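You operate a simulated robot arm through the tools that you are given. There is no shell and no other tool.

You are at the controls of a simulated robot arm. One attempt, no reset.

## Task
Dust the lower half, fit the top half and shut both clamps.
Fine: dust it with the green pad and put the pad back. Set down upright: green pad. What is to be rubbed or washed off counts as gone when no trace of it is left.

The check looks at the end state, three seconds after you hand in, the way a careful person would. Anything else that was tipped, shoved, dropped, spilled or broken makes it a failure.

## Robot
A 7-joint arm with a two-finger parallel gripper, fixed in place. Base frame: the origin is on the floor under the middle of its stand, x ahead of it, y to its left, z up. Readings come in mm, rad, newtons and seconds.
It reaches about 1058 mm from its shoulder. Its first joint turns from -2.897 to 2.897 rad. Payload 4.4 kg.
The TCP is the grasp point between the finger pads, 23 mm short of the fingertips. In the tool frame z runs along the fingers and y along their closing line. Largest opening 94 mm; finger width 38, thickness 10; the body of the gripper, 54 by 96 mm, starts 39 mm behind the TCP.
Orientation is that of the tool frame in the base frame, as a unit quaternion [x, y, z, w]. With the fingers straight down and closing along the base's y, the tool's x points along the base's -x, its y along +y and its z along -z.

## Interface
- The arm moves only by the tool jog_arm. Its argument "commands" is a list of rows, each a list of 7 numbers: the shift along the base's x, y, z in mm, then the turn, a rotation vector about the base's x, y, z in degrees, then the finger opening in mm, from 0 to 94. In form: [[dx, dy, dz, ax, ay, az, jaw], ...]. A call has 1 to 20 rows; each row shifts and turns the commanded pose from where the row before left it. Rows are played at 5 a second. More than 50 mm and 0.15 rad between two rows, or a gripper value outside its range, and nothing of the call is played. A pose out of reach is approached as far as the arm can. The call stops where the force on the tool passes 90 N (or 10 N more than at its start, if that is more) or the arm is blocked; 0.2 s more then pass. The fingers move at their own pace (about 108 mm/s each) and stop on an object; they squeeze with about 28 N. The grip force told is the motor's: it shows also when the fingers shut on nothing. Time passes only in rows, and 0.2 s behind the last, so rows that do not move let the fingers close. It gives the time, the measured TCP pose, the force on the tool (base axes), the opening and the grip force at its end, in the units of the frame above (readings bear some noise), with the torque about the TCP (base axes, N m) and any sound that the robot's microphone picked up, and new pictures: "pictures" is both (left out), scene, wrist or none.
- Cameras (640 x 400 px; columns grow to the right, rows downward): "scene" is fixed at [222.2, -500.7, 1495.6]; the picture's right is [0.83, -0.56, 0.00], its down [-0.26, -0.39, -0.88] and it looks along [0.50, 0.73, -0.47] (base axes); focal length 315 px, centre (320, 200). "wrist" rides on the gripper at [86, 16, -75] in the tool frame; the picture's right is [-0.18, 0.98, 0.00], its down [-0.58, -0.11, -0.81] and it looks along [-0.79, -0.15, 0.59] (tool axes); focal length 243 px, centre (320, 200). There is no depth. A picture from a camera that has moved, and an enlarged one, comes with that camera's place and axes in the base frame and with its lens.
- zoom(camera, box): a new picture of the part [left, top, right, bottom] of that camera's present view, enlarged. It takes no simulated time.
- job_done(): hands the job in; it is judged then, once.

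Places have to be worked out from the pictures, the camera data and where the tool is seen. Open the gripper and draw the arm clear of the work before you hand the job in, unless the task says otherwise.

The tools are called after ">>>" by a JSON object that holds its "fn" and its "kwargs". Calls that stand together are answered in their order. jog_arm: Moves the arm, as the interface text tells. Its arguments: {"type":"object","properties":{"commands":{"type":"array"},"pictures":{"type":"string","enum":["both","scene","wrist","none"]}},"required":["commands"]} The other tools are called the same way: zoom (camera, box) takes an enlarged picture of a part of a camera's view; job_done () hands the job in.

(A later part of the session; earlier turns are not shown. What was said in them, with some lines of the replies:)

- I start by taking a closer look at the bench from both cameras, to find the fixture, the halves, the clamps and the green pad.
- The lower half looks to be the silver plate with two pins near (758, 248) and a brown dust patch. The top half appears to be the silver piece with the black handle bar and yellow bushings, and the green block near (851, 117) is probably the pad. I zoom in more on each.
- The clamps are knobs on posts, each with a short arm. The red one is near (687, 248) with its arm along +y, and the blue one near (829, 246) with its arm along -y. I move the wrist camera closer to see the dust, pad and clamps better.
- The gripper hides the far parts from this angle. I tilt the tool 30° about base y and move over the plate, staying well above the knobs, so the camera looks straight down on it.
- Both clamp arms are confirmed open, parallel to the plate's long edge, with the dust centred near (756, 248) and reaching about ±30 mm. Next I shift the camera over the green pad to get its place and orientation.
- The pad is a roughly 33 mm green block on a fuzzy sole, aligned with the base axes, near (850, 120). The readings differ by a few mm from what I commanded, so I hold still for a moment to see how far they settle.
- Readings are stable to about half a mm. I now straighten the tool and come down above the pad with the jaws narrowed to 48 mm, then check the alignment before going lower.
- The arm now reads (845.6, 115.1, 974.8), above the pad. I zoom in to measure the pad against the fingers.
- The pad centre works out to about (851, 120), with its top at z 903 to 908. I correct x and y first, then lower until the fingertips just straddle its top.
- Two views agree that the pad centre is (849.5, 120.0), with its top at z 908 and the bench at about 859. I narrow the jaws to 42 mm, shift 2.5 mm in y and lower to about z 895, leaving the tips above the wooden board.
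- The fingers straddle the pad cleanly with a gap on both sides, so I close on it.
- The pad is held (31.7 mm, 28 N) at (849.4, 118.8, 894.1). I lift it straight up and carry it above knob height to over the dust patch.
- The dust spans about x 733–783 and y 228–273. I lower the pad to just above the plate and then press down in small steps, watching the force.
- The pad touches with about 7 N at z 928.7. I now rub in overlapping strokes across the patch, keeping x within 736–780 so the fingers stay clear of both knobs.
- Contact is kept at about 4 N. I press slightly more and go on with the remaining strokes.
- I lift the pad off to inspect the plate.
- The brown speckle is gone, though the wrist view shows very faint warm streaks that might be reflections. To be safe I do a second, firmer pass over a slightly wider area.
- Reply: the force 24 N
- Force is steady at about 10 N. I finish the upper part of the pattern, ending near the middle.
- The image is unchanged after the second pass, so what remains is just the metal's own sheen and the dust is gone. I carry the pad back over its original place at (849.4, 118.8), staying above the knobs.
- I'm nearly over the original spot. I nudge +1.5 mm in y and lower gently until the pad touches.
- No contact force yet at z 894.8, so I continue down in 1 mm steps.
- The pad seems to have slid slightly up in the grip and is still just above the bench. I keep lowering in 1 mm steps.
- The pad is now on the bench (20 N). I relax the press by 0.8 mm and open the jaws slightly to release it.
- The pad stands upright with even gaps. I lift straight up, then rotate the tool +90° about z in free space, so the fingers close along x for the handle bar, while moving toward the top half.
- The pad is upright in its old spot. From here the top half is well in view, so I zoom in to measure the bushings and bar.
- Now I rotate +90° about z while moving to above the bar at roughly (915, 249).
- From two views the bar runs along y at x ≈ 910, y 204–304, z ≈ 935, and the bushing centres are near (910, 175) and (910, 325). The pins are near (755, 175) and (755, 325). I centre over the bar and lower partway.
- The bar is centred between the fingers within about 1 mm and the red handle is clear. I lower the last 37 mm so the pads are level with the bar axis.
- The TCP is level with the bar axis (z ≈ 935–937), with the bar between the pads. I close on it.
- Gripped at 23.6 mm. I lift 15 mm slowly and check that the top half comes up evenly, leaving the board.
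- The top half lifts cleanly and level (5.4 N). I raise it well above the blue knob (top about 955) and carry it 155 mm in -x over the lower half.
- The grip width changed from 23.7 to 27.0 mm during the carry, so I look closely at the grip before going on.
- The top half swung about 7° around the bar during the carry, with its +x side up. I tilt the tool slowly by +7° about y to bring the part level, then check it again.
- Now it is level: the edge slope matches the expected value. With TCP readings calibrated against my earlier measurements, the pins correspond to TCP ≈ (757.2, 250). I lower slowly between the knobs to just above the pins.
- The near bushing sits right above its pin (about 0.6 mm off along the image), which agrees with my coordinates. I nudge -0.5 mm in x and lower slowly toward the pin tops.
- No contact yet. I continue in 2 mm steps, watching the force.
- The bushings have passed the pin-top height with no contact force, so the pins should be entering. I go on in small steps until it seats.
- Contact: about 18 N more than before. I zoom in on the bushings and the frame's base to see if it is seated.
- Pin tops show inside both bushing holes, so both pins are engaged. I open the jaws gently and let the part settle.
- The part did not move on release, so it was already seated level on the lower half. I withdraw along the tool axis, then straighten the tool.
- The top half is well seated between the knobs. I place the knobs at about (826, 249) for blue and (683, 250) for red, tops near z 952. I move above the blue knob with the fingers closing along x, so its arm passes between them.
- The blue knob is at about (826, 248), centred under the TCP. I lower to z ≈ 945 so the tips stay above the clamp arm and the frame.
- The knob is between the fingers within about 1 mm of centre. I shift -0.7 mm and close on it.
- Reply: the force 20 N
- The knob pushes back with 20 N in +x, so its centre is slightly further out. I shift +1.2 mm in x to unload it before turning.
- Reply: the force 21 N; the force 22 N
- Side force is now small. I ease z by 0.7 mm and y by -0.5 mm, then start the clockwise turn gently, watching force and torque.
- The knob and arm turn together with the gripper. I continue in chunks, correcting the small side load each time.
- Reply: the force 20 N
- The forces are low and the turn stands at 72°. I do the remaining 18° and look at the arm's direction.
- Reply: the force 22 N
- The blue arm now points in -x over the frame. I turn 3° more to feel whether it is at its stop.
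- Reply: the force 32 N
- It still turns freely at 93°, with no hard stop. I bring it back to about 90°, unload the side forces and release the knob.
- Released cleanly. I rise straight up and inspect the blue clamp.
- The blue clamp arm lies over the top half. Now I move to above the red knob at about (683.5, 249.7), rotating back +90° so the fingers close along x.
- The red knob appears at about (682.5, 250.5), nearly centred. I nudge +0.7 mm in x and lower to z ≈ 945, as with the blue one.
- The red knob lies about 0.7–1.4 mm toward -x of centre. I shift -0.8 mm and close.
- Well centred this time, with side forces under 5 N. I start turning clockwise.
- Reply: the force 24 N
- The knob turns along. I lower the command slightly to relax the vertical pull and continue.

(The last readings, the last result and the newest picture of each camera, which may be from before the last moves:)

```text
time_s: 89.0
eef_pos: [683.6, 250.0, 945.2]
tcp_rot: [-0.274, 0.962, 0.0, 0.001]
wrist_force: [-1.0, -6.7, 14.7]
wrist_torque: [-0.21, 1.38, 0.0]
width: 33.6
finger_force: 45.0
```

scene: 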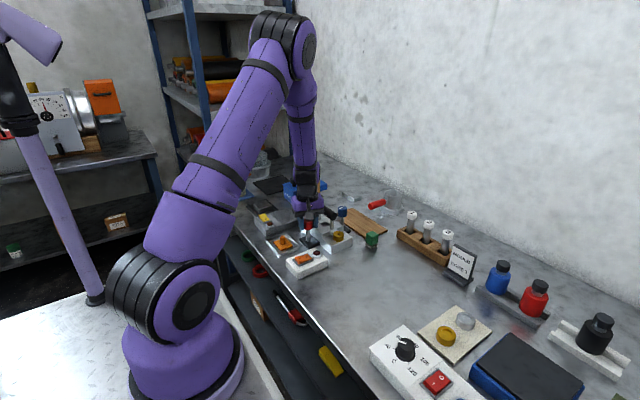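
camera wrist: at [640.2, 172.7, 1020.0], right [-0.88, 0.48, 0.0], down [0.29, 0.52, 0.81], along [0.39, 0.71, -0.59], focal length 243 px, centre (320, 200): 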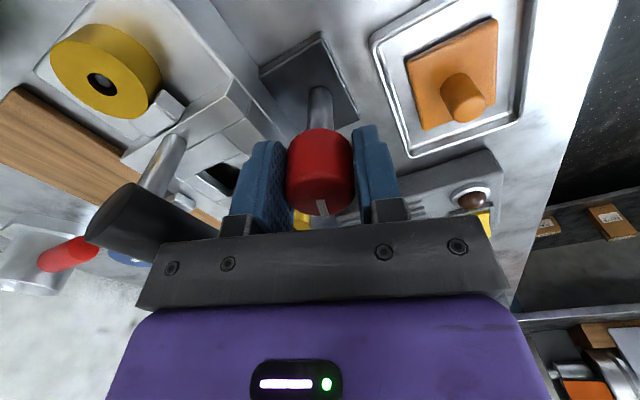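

>>> {"fn": "jog_arm", "kwargs": {"commands": [[0, -0.3, 0.4, 0, 0, -5, 20], [0, 0, 0, 0, 0, -5, 20], [0, 0, 0, 0, 0, -5, 20], [0, 0, 0, 0, 0, -5, 20], [0, 0, 0, 0, 0, 0, 20]], "pictures": "none"}}

```text
time_s: 90.2
eef_pos: [682.6, 250.9, 945.1]
tcp_rot: [-0.103, 0.995, 0.001, 0.0]
wrist_force: [4.1, -7.1, 20.7]
wrist_torque: [-0.42, -1.0, -0.02]
width: 34.0
finger_force: 45.3
```

About 78° is done and 12° remain. I ease z up a bit and finish the turn.

>>> {"fn": "jog_arm", "kwargs": {"commands": [[0.2, -0.3, 0.6, 0, 0, -4, 20], [0, 0, 0, 0, 0, -4, 20], [0, 0, 0, 0, 0, -4, 20], [0, 0, 0, 0, 0, -1, 20], [0, 0, 0, 0, 0, 0, 20], [0, 0, 0, 0, 0, 0, 20]], "pictures": "both"}}

>>> {"fn": "zoom", "kwargs": {"camera": "scene", "box": [285, 180, 345, 240]}}

>>> {"fn": "zoom", "kwargs": {"camera": "wrist", "box": [180, 0, 460, 240]}}

```text
time_s: 91.6
eef_pos: [682.4, 250.2, 944.8]
tcp_rot: [0.01, 1.0, 0.0, 0.0]
wrist_force: [4.0, -0.1, -2.0]
wrist_torque: [0.72, -0.46, 0.37]
width: 33.9
finger_force: 44.3
camera wrist: at [596.0, 267.7, 1019.8], right [0.2, 0.98, 0.0], down [0.58, -0.12, 0.81], along [0.79, -0.16, -0.59], focal length 243 px, centre (320, 200)
```

scene: 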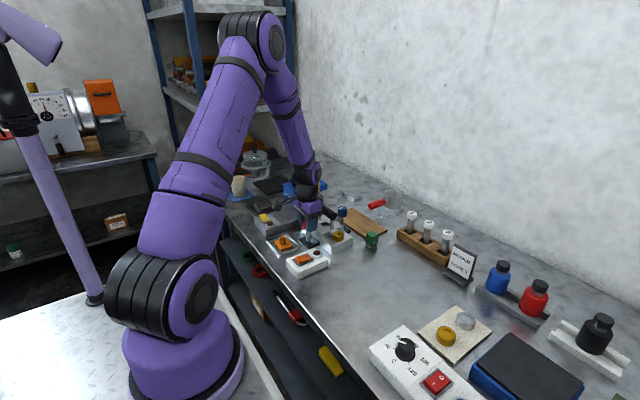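
wrist: 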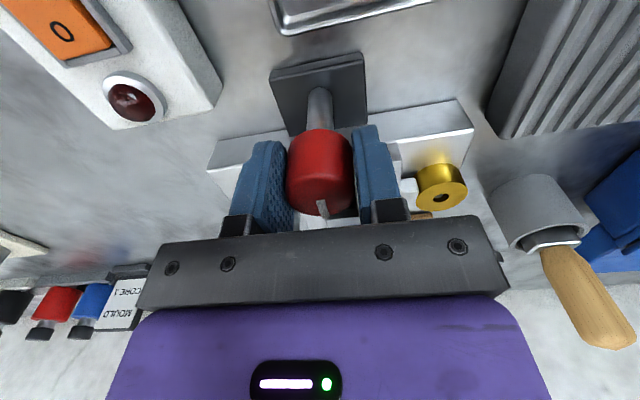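

```text
6.67 times, centred on (315, 210) of scene
camera zoom: at [222.2, -500.7, 1495.6], right [0.83, -0.56, 0.0], down [-0.26, -0.39, -0.88], along [0.5, 0.73, -0.47], focal length 2100 px, centre (353, 133)
```

zoom: 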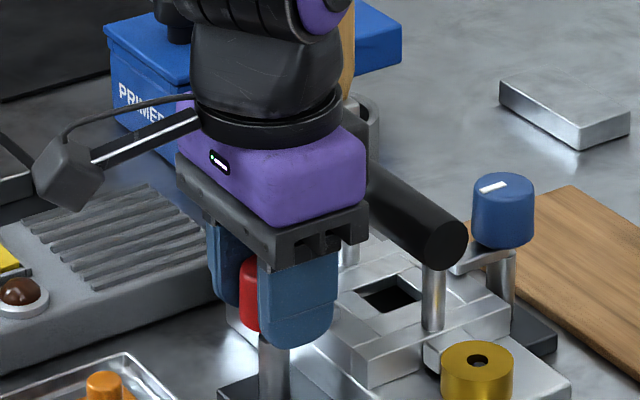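

```text
1.67 times, centred on (320, 120) of wrist
camera zoom: at [596.0, 267.7, 1019.8], right [0.2, 0.98, 0.0], down [0.58, -0.12, 0.81], along [0.79, -0.16, -0.59], focal length 404 px, centre (320, 333)
```

zoom: 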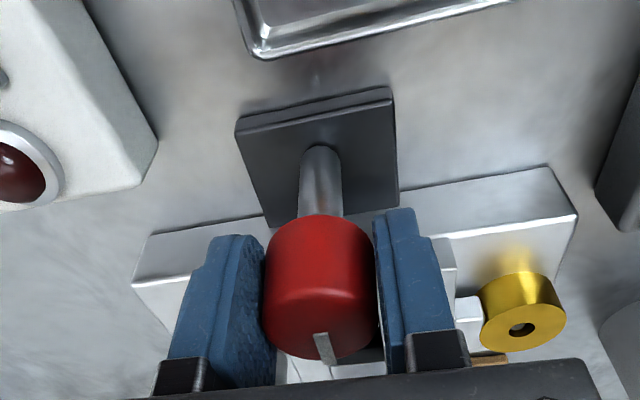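

The red arm points toward +x over the top half, with a slight resisting torque. I release the knob and rise straight up.

>>> {"fn": "jog_arm", "kwargs": {"commands": [[0, 0, 0, 0, 0, 0.5, 20], [0, 0, 0, 0, 0, 0, 40], [0, 0, 0, 0, 0, 0, 50], [0, 0, 0, 0, 0, 0, 50], [0, 0, 15, 0, 0, 0, 50], [0, 0, 30, 0, 0, 0, 50], [0, 0, 40, 0, 0, 0, 50], [0, 0, 40, 0, 0, 0, 50], [0, 0, 40, 0, 0, 0, 50], [-20, 0, 40, 0, 0, 0, 50], [-20, 0, 0, 0, 0, 0, 50], [0, 0, 0, 0, 0, 0, 50]], "pictures": "both"}}

>>> {"fn": "zoom", "kwargs": {"camera": "scene", "box": [290, 190, 360, 250]}}

>>> {"fn": "zoom", "kwargs": {"camera": "wrist", "box": [200, 60, 440, 220]}}

```text
time_s: 94.2
eef_pos: [642.5, 252.1, 1151.1]
tcp_rot: [0.005, 1.0, 0.001, 0.0]
wrist_force: [0.7, 0.5, -0.2]
wrist_torque: [0.0, -0.01, 0.02]
width: 50.1
finger_force: 0.0
camera wrist: at [554.5, 268.6, 1224.9], right [0.19, 0.98, 0.0], down [0.58, -0.11, 0.81], along [0.79, -0.16, -0.59], focal length 243 px, centre (320, 200)
```

scene: 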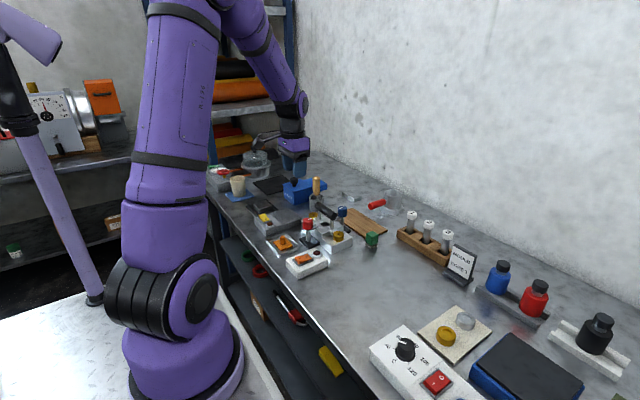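
wrist: 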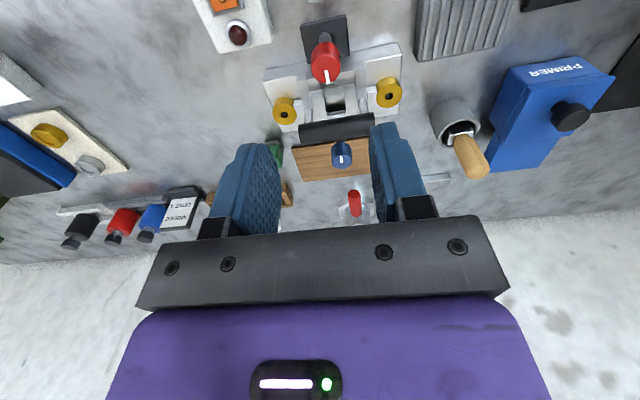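

```text
6.67 times, centred on (325, 220) of scene
camera zoom: at [222.2, -500.7, 1495.6], right [0.83, -0.56, 0.0], down [-0.26, -0.39, -0.88], along [0.5, 0.73, -0.47], focal length 2100 px, centre (287, 67)
```

zoom: 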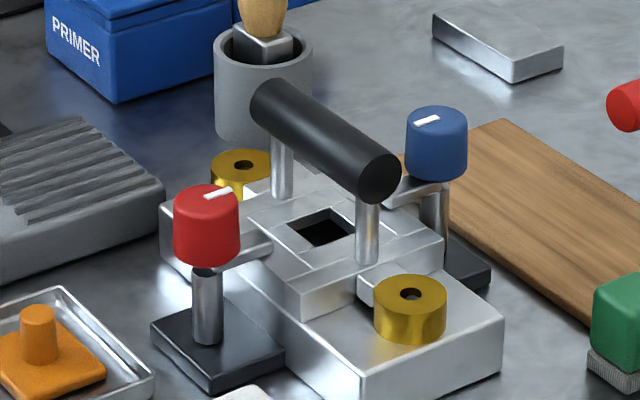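

```text
2.50 times, centred on (320, 140) of wrist
camera zoom: at [554.5, 268.6, 1224.9], right [0.19, 0.98, 0.0], down [0.58, -0.11, 0.81], along [0.79, -0.16, -0.59], focal length 606 px, centre (320, 350)
```

zoom: 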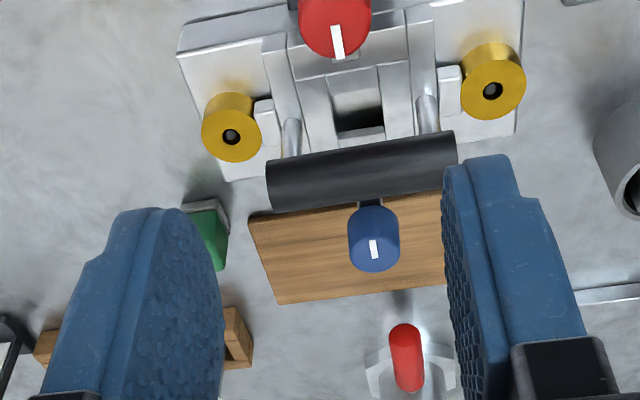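

Both arms appear to lie over the top half. I take one more look from above with the camera tilted down, to check the arm angles and the seating.

>>> {"fn": "jog_arm", "kwargs": {"commands": [[25, 0, 0, 0, 5, 0, 60], [25, 0, 0, 0, 5, 0, 70], [25, 0, 0, 0, 5, 0, 80], [25, 0, 0, 0, 5, 0, 90], [20, 0, 0, 0, 5, 0, 94], [0, 0, 0, 0, 5, 0, 94], [0, 0, 0, 0, 0, 0, 94], [0, 0, 0, 0, 0, 0, 94]], "pictures": "wrist"}}

>>> {"fn": "zoom", "kwargs": {"camera": "wrist", "box": [220, 40, 420, 190]}}

>>> {"fn": "zoom", "kwargs": {"camera": "scene", "box": [310, 205, 350, 240]}}

```text
time_s: 96.0
eef_pos: [761.1, 249.6, 1150.9]
tcp_rot: [0.004, 0.966, -0.001, -0.258]
wrist_force: [0.8, 0.0, 0.0]
wrist_torque: [0.02, -0.02, -0.01]
width: 94.0
finger_force: 0.1
camera wrist: at [724.6, 266.9, 1258.6], right [0.17, 0.98, -0.1], down [0.91, -0.11, 0.41], along [0.39, -0.16, -0.91], focal length 243 px, centre (320, 200)
```

wrist: 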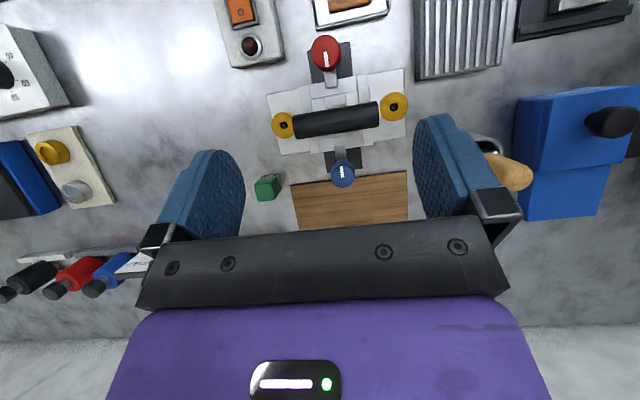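

```text
2.67 times, centred on (320, 115) of wrist
camera zoom: at [724.6, 266.9, 1258.6], right [0.17, 0.98, -0.1], down [0.91, -0.11, 0.41], along [0.39, -0.16, -0.91], focal length 647 px, centre (320, 427)
```

zoom: 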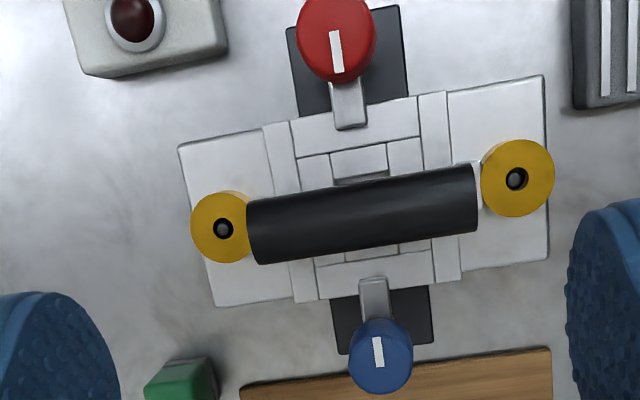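

```text
11.43 times, centred on (330, 222) of scene
camera zoom: at [222.2, -500.7, 1495.6], right [0.83, -0.56, 0.0], down [-0.26, -0.39, -0.88], along [0.5, 0.73, -0.47], focal length 3601 px, centre (206, -57)
```

zoom: 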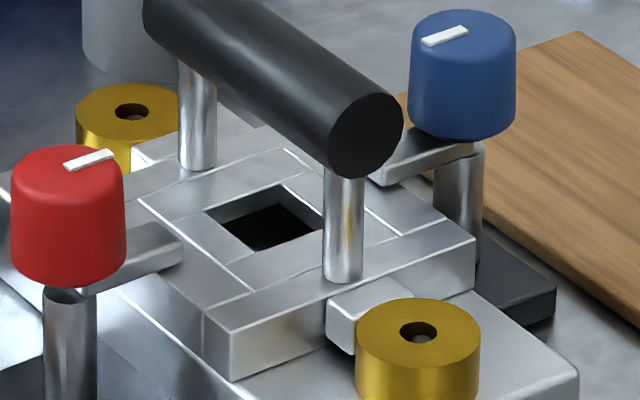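

Both clamp arms lie squarely over the top half, and the pins show centred in both bushings. I straighten the tool and draw the arm back toward its starting pose, clear of the work.

>>> {"fn": "jog_arm", "kwargs": {"commands": [[-25, 5, 10, 0, -5, 0, 94], [-35, 10, 10, 0, -5, 0, 94], [-35, 10, 10, 0, -5, 0, 94], [-35, 10, 10, 0, -5, 0, 94], [-35, 10, 10, 0, -5, 0, 94], [-35, 10, 5, 0, -5, 0, 94], [-35, 15, 0, 0, 0, 0, 94], [-30, 15, 0, 0, 0, 0, 94], [-25, 10, 0, 0, 0, 0, 94], [0, 0, 0, 0, 0, 0, 94], [0, 0, 0, 0, 0, 0, 94]], "pictures": "both"}}

>>> {"fn": "zoom", "kwargs": {"camera": "scene", "box": [240, 160, 400, 280]}}

>>> {"fn": "zoom", "kwargs": {"camera": "wrist", "box": [220, 60, 430, 230]}}

```text
time_s: 98.4
eef_pos: [474.3, 343.2, 1207.3]
tcp_rot: [0.005, 1.0, 0.0, 0.0]
wrist_force: [0.6, 1.2, 1.3]
wrist_torque: [0.02, 0.0, 0.03]
width: 93.9
finger_force: 0.1
camera wrist: at [387.1, 360.2, 1281.4], right [0.19, 0.98, 0.0], down [0.58, -0.11, 0.81], along [0.79, -0.16, -0.59], focal length 243 px, centre (320, 200)
```

scene: 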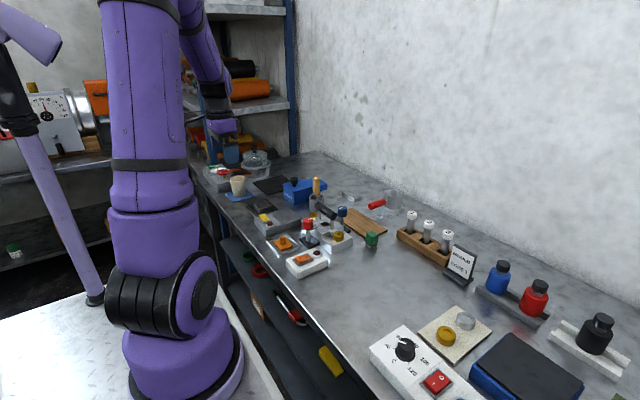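
wrist: 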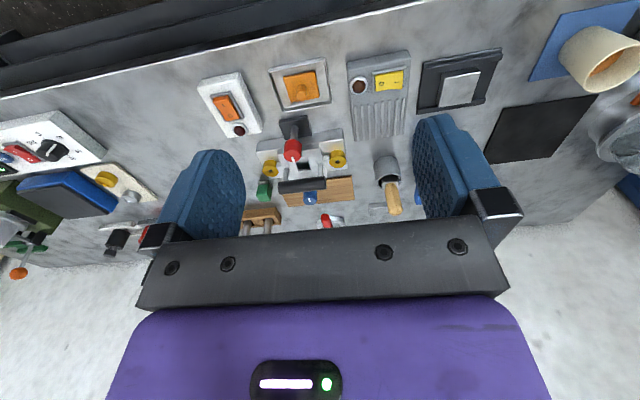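

```text
3.33 times, centred on (320, 220) of scene
camera zoom: at [222.2, -500.7, 1495.6], right [0.83, -0.56, 0.0], down [-0.26, -0.39, -0.88], along [0.5, 0.73, -0.47], focal length 1050 px, centre (320, 133)
```

zoom: 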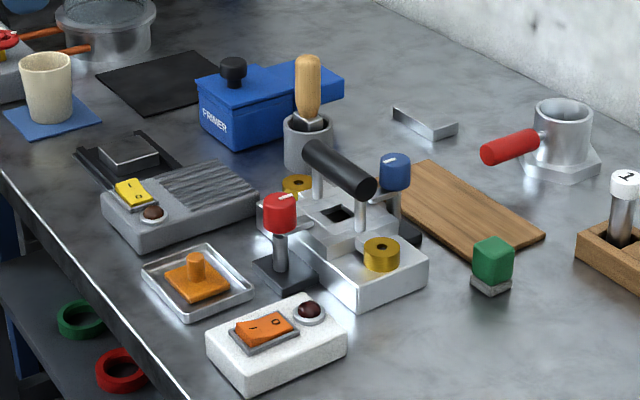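

```text
2.35 times, centred on (325, 145) of wrist
camera zoom: at [387.1, 360.2, 1281.4], right [0.19, 0.98, 0.0], down [0.58, -0.11, 0.81], along [0.79, -0.16, -0.59], focal length 571 px, centre (308, 329)
```

zoom: 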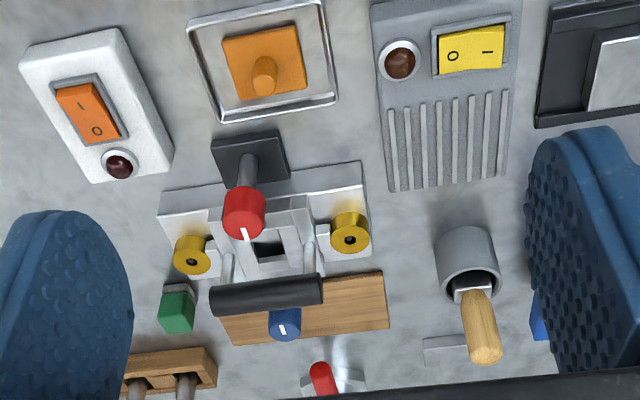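

Everything is in order: the dust is gone, the top half is seated on both pins and both clamp arms are swung over it. The pad stands upright in its old place, nothing else has moved, and the arm is clear with the gripper open. I hand the job in.

>>> {"fn": "job_done", "kwargs": {}}

```text
The job is handed in.
```

I finished the job and handed it in; I haven't been told whether it passed the check.

- **Dusting:** I rubbed the lower half with the green pad in two passes. Faint warm streaks remained in the wrist view, but they looked the same after the second, firmer pass, so I took them for the metal's sheen. The top half now covers that area.
- **Pad:** it stands upright within a couple of millimetres of its old place.
- **Top half:** it is seated on both pins, and the pin tops show centred in both bushings. It swung about 7° around its handle bar while I carried it. I levelled it before lowering it, and it did not move when I let go.
- **Clamps:** I turned both knobs about 90° clockwise, so their arms lie over the top half. I felt no clear end stop on either: blue still turned at 93° before I brought it back, and red gave only slight resistance near 90°. The arms look a few millimetres above the frame rather than pressing on it.

Nothing else on the bench looks moved. The arm is back near its starting pose with the gripper open.
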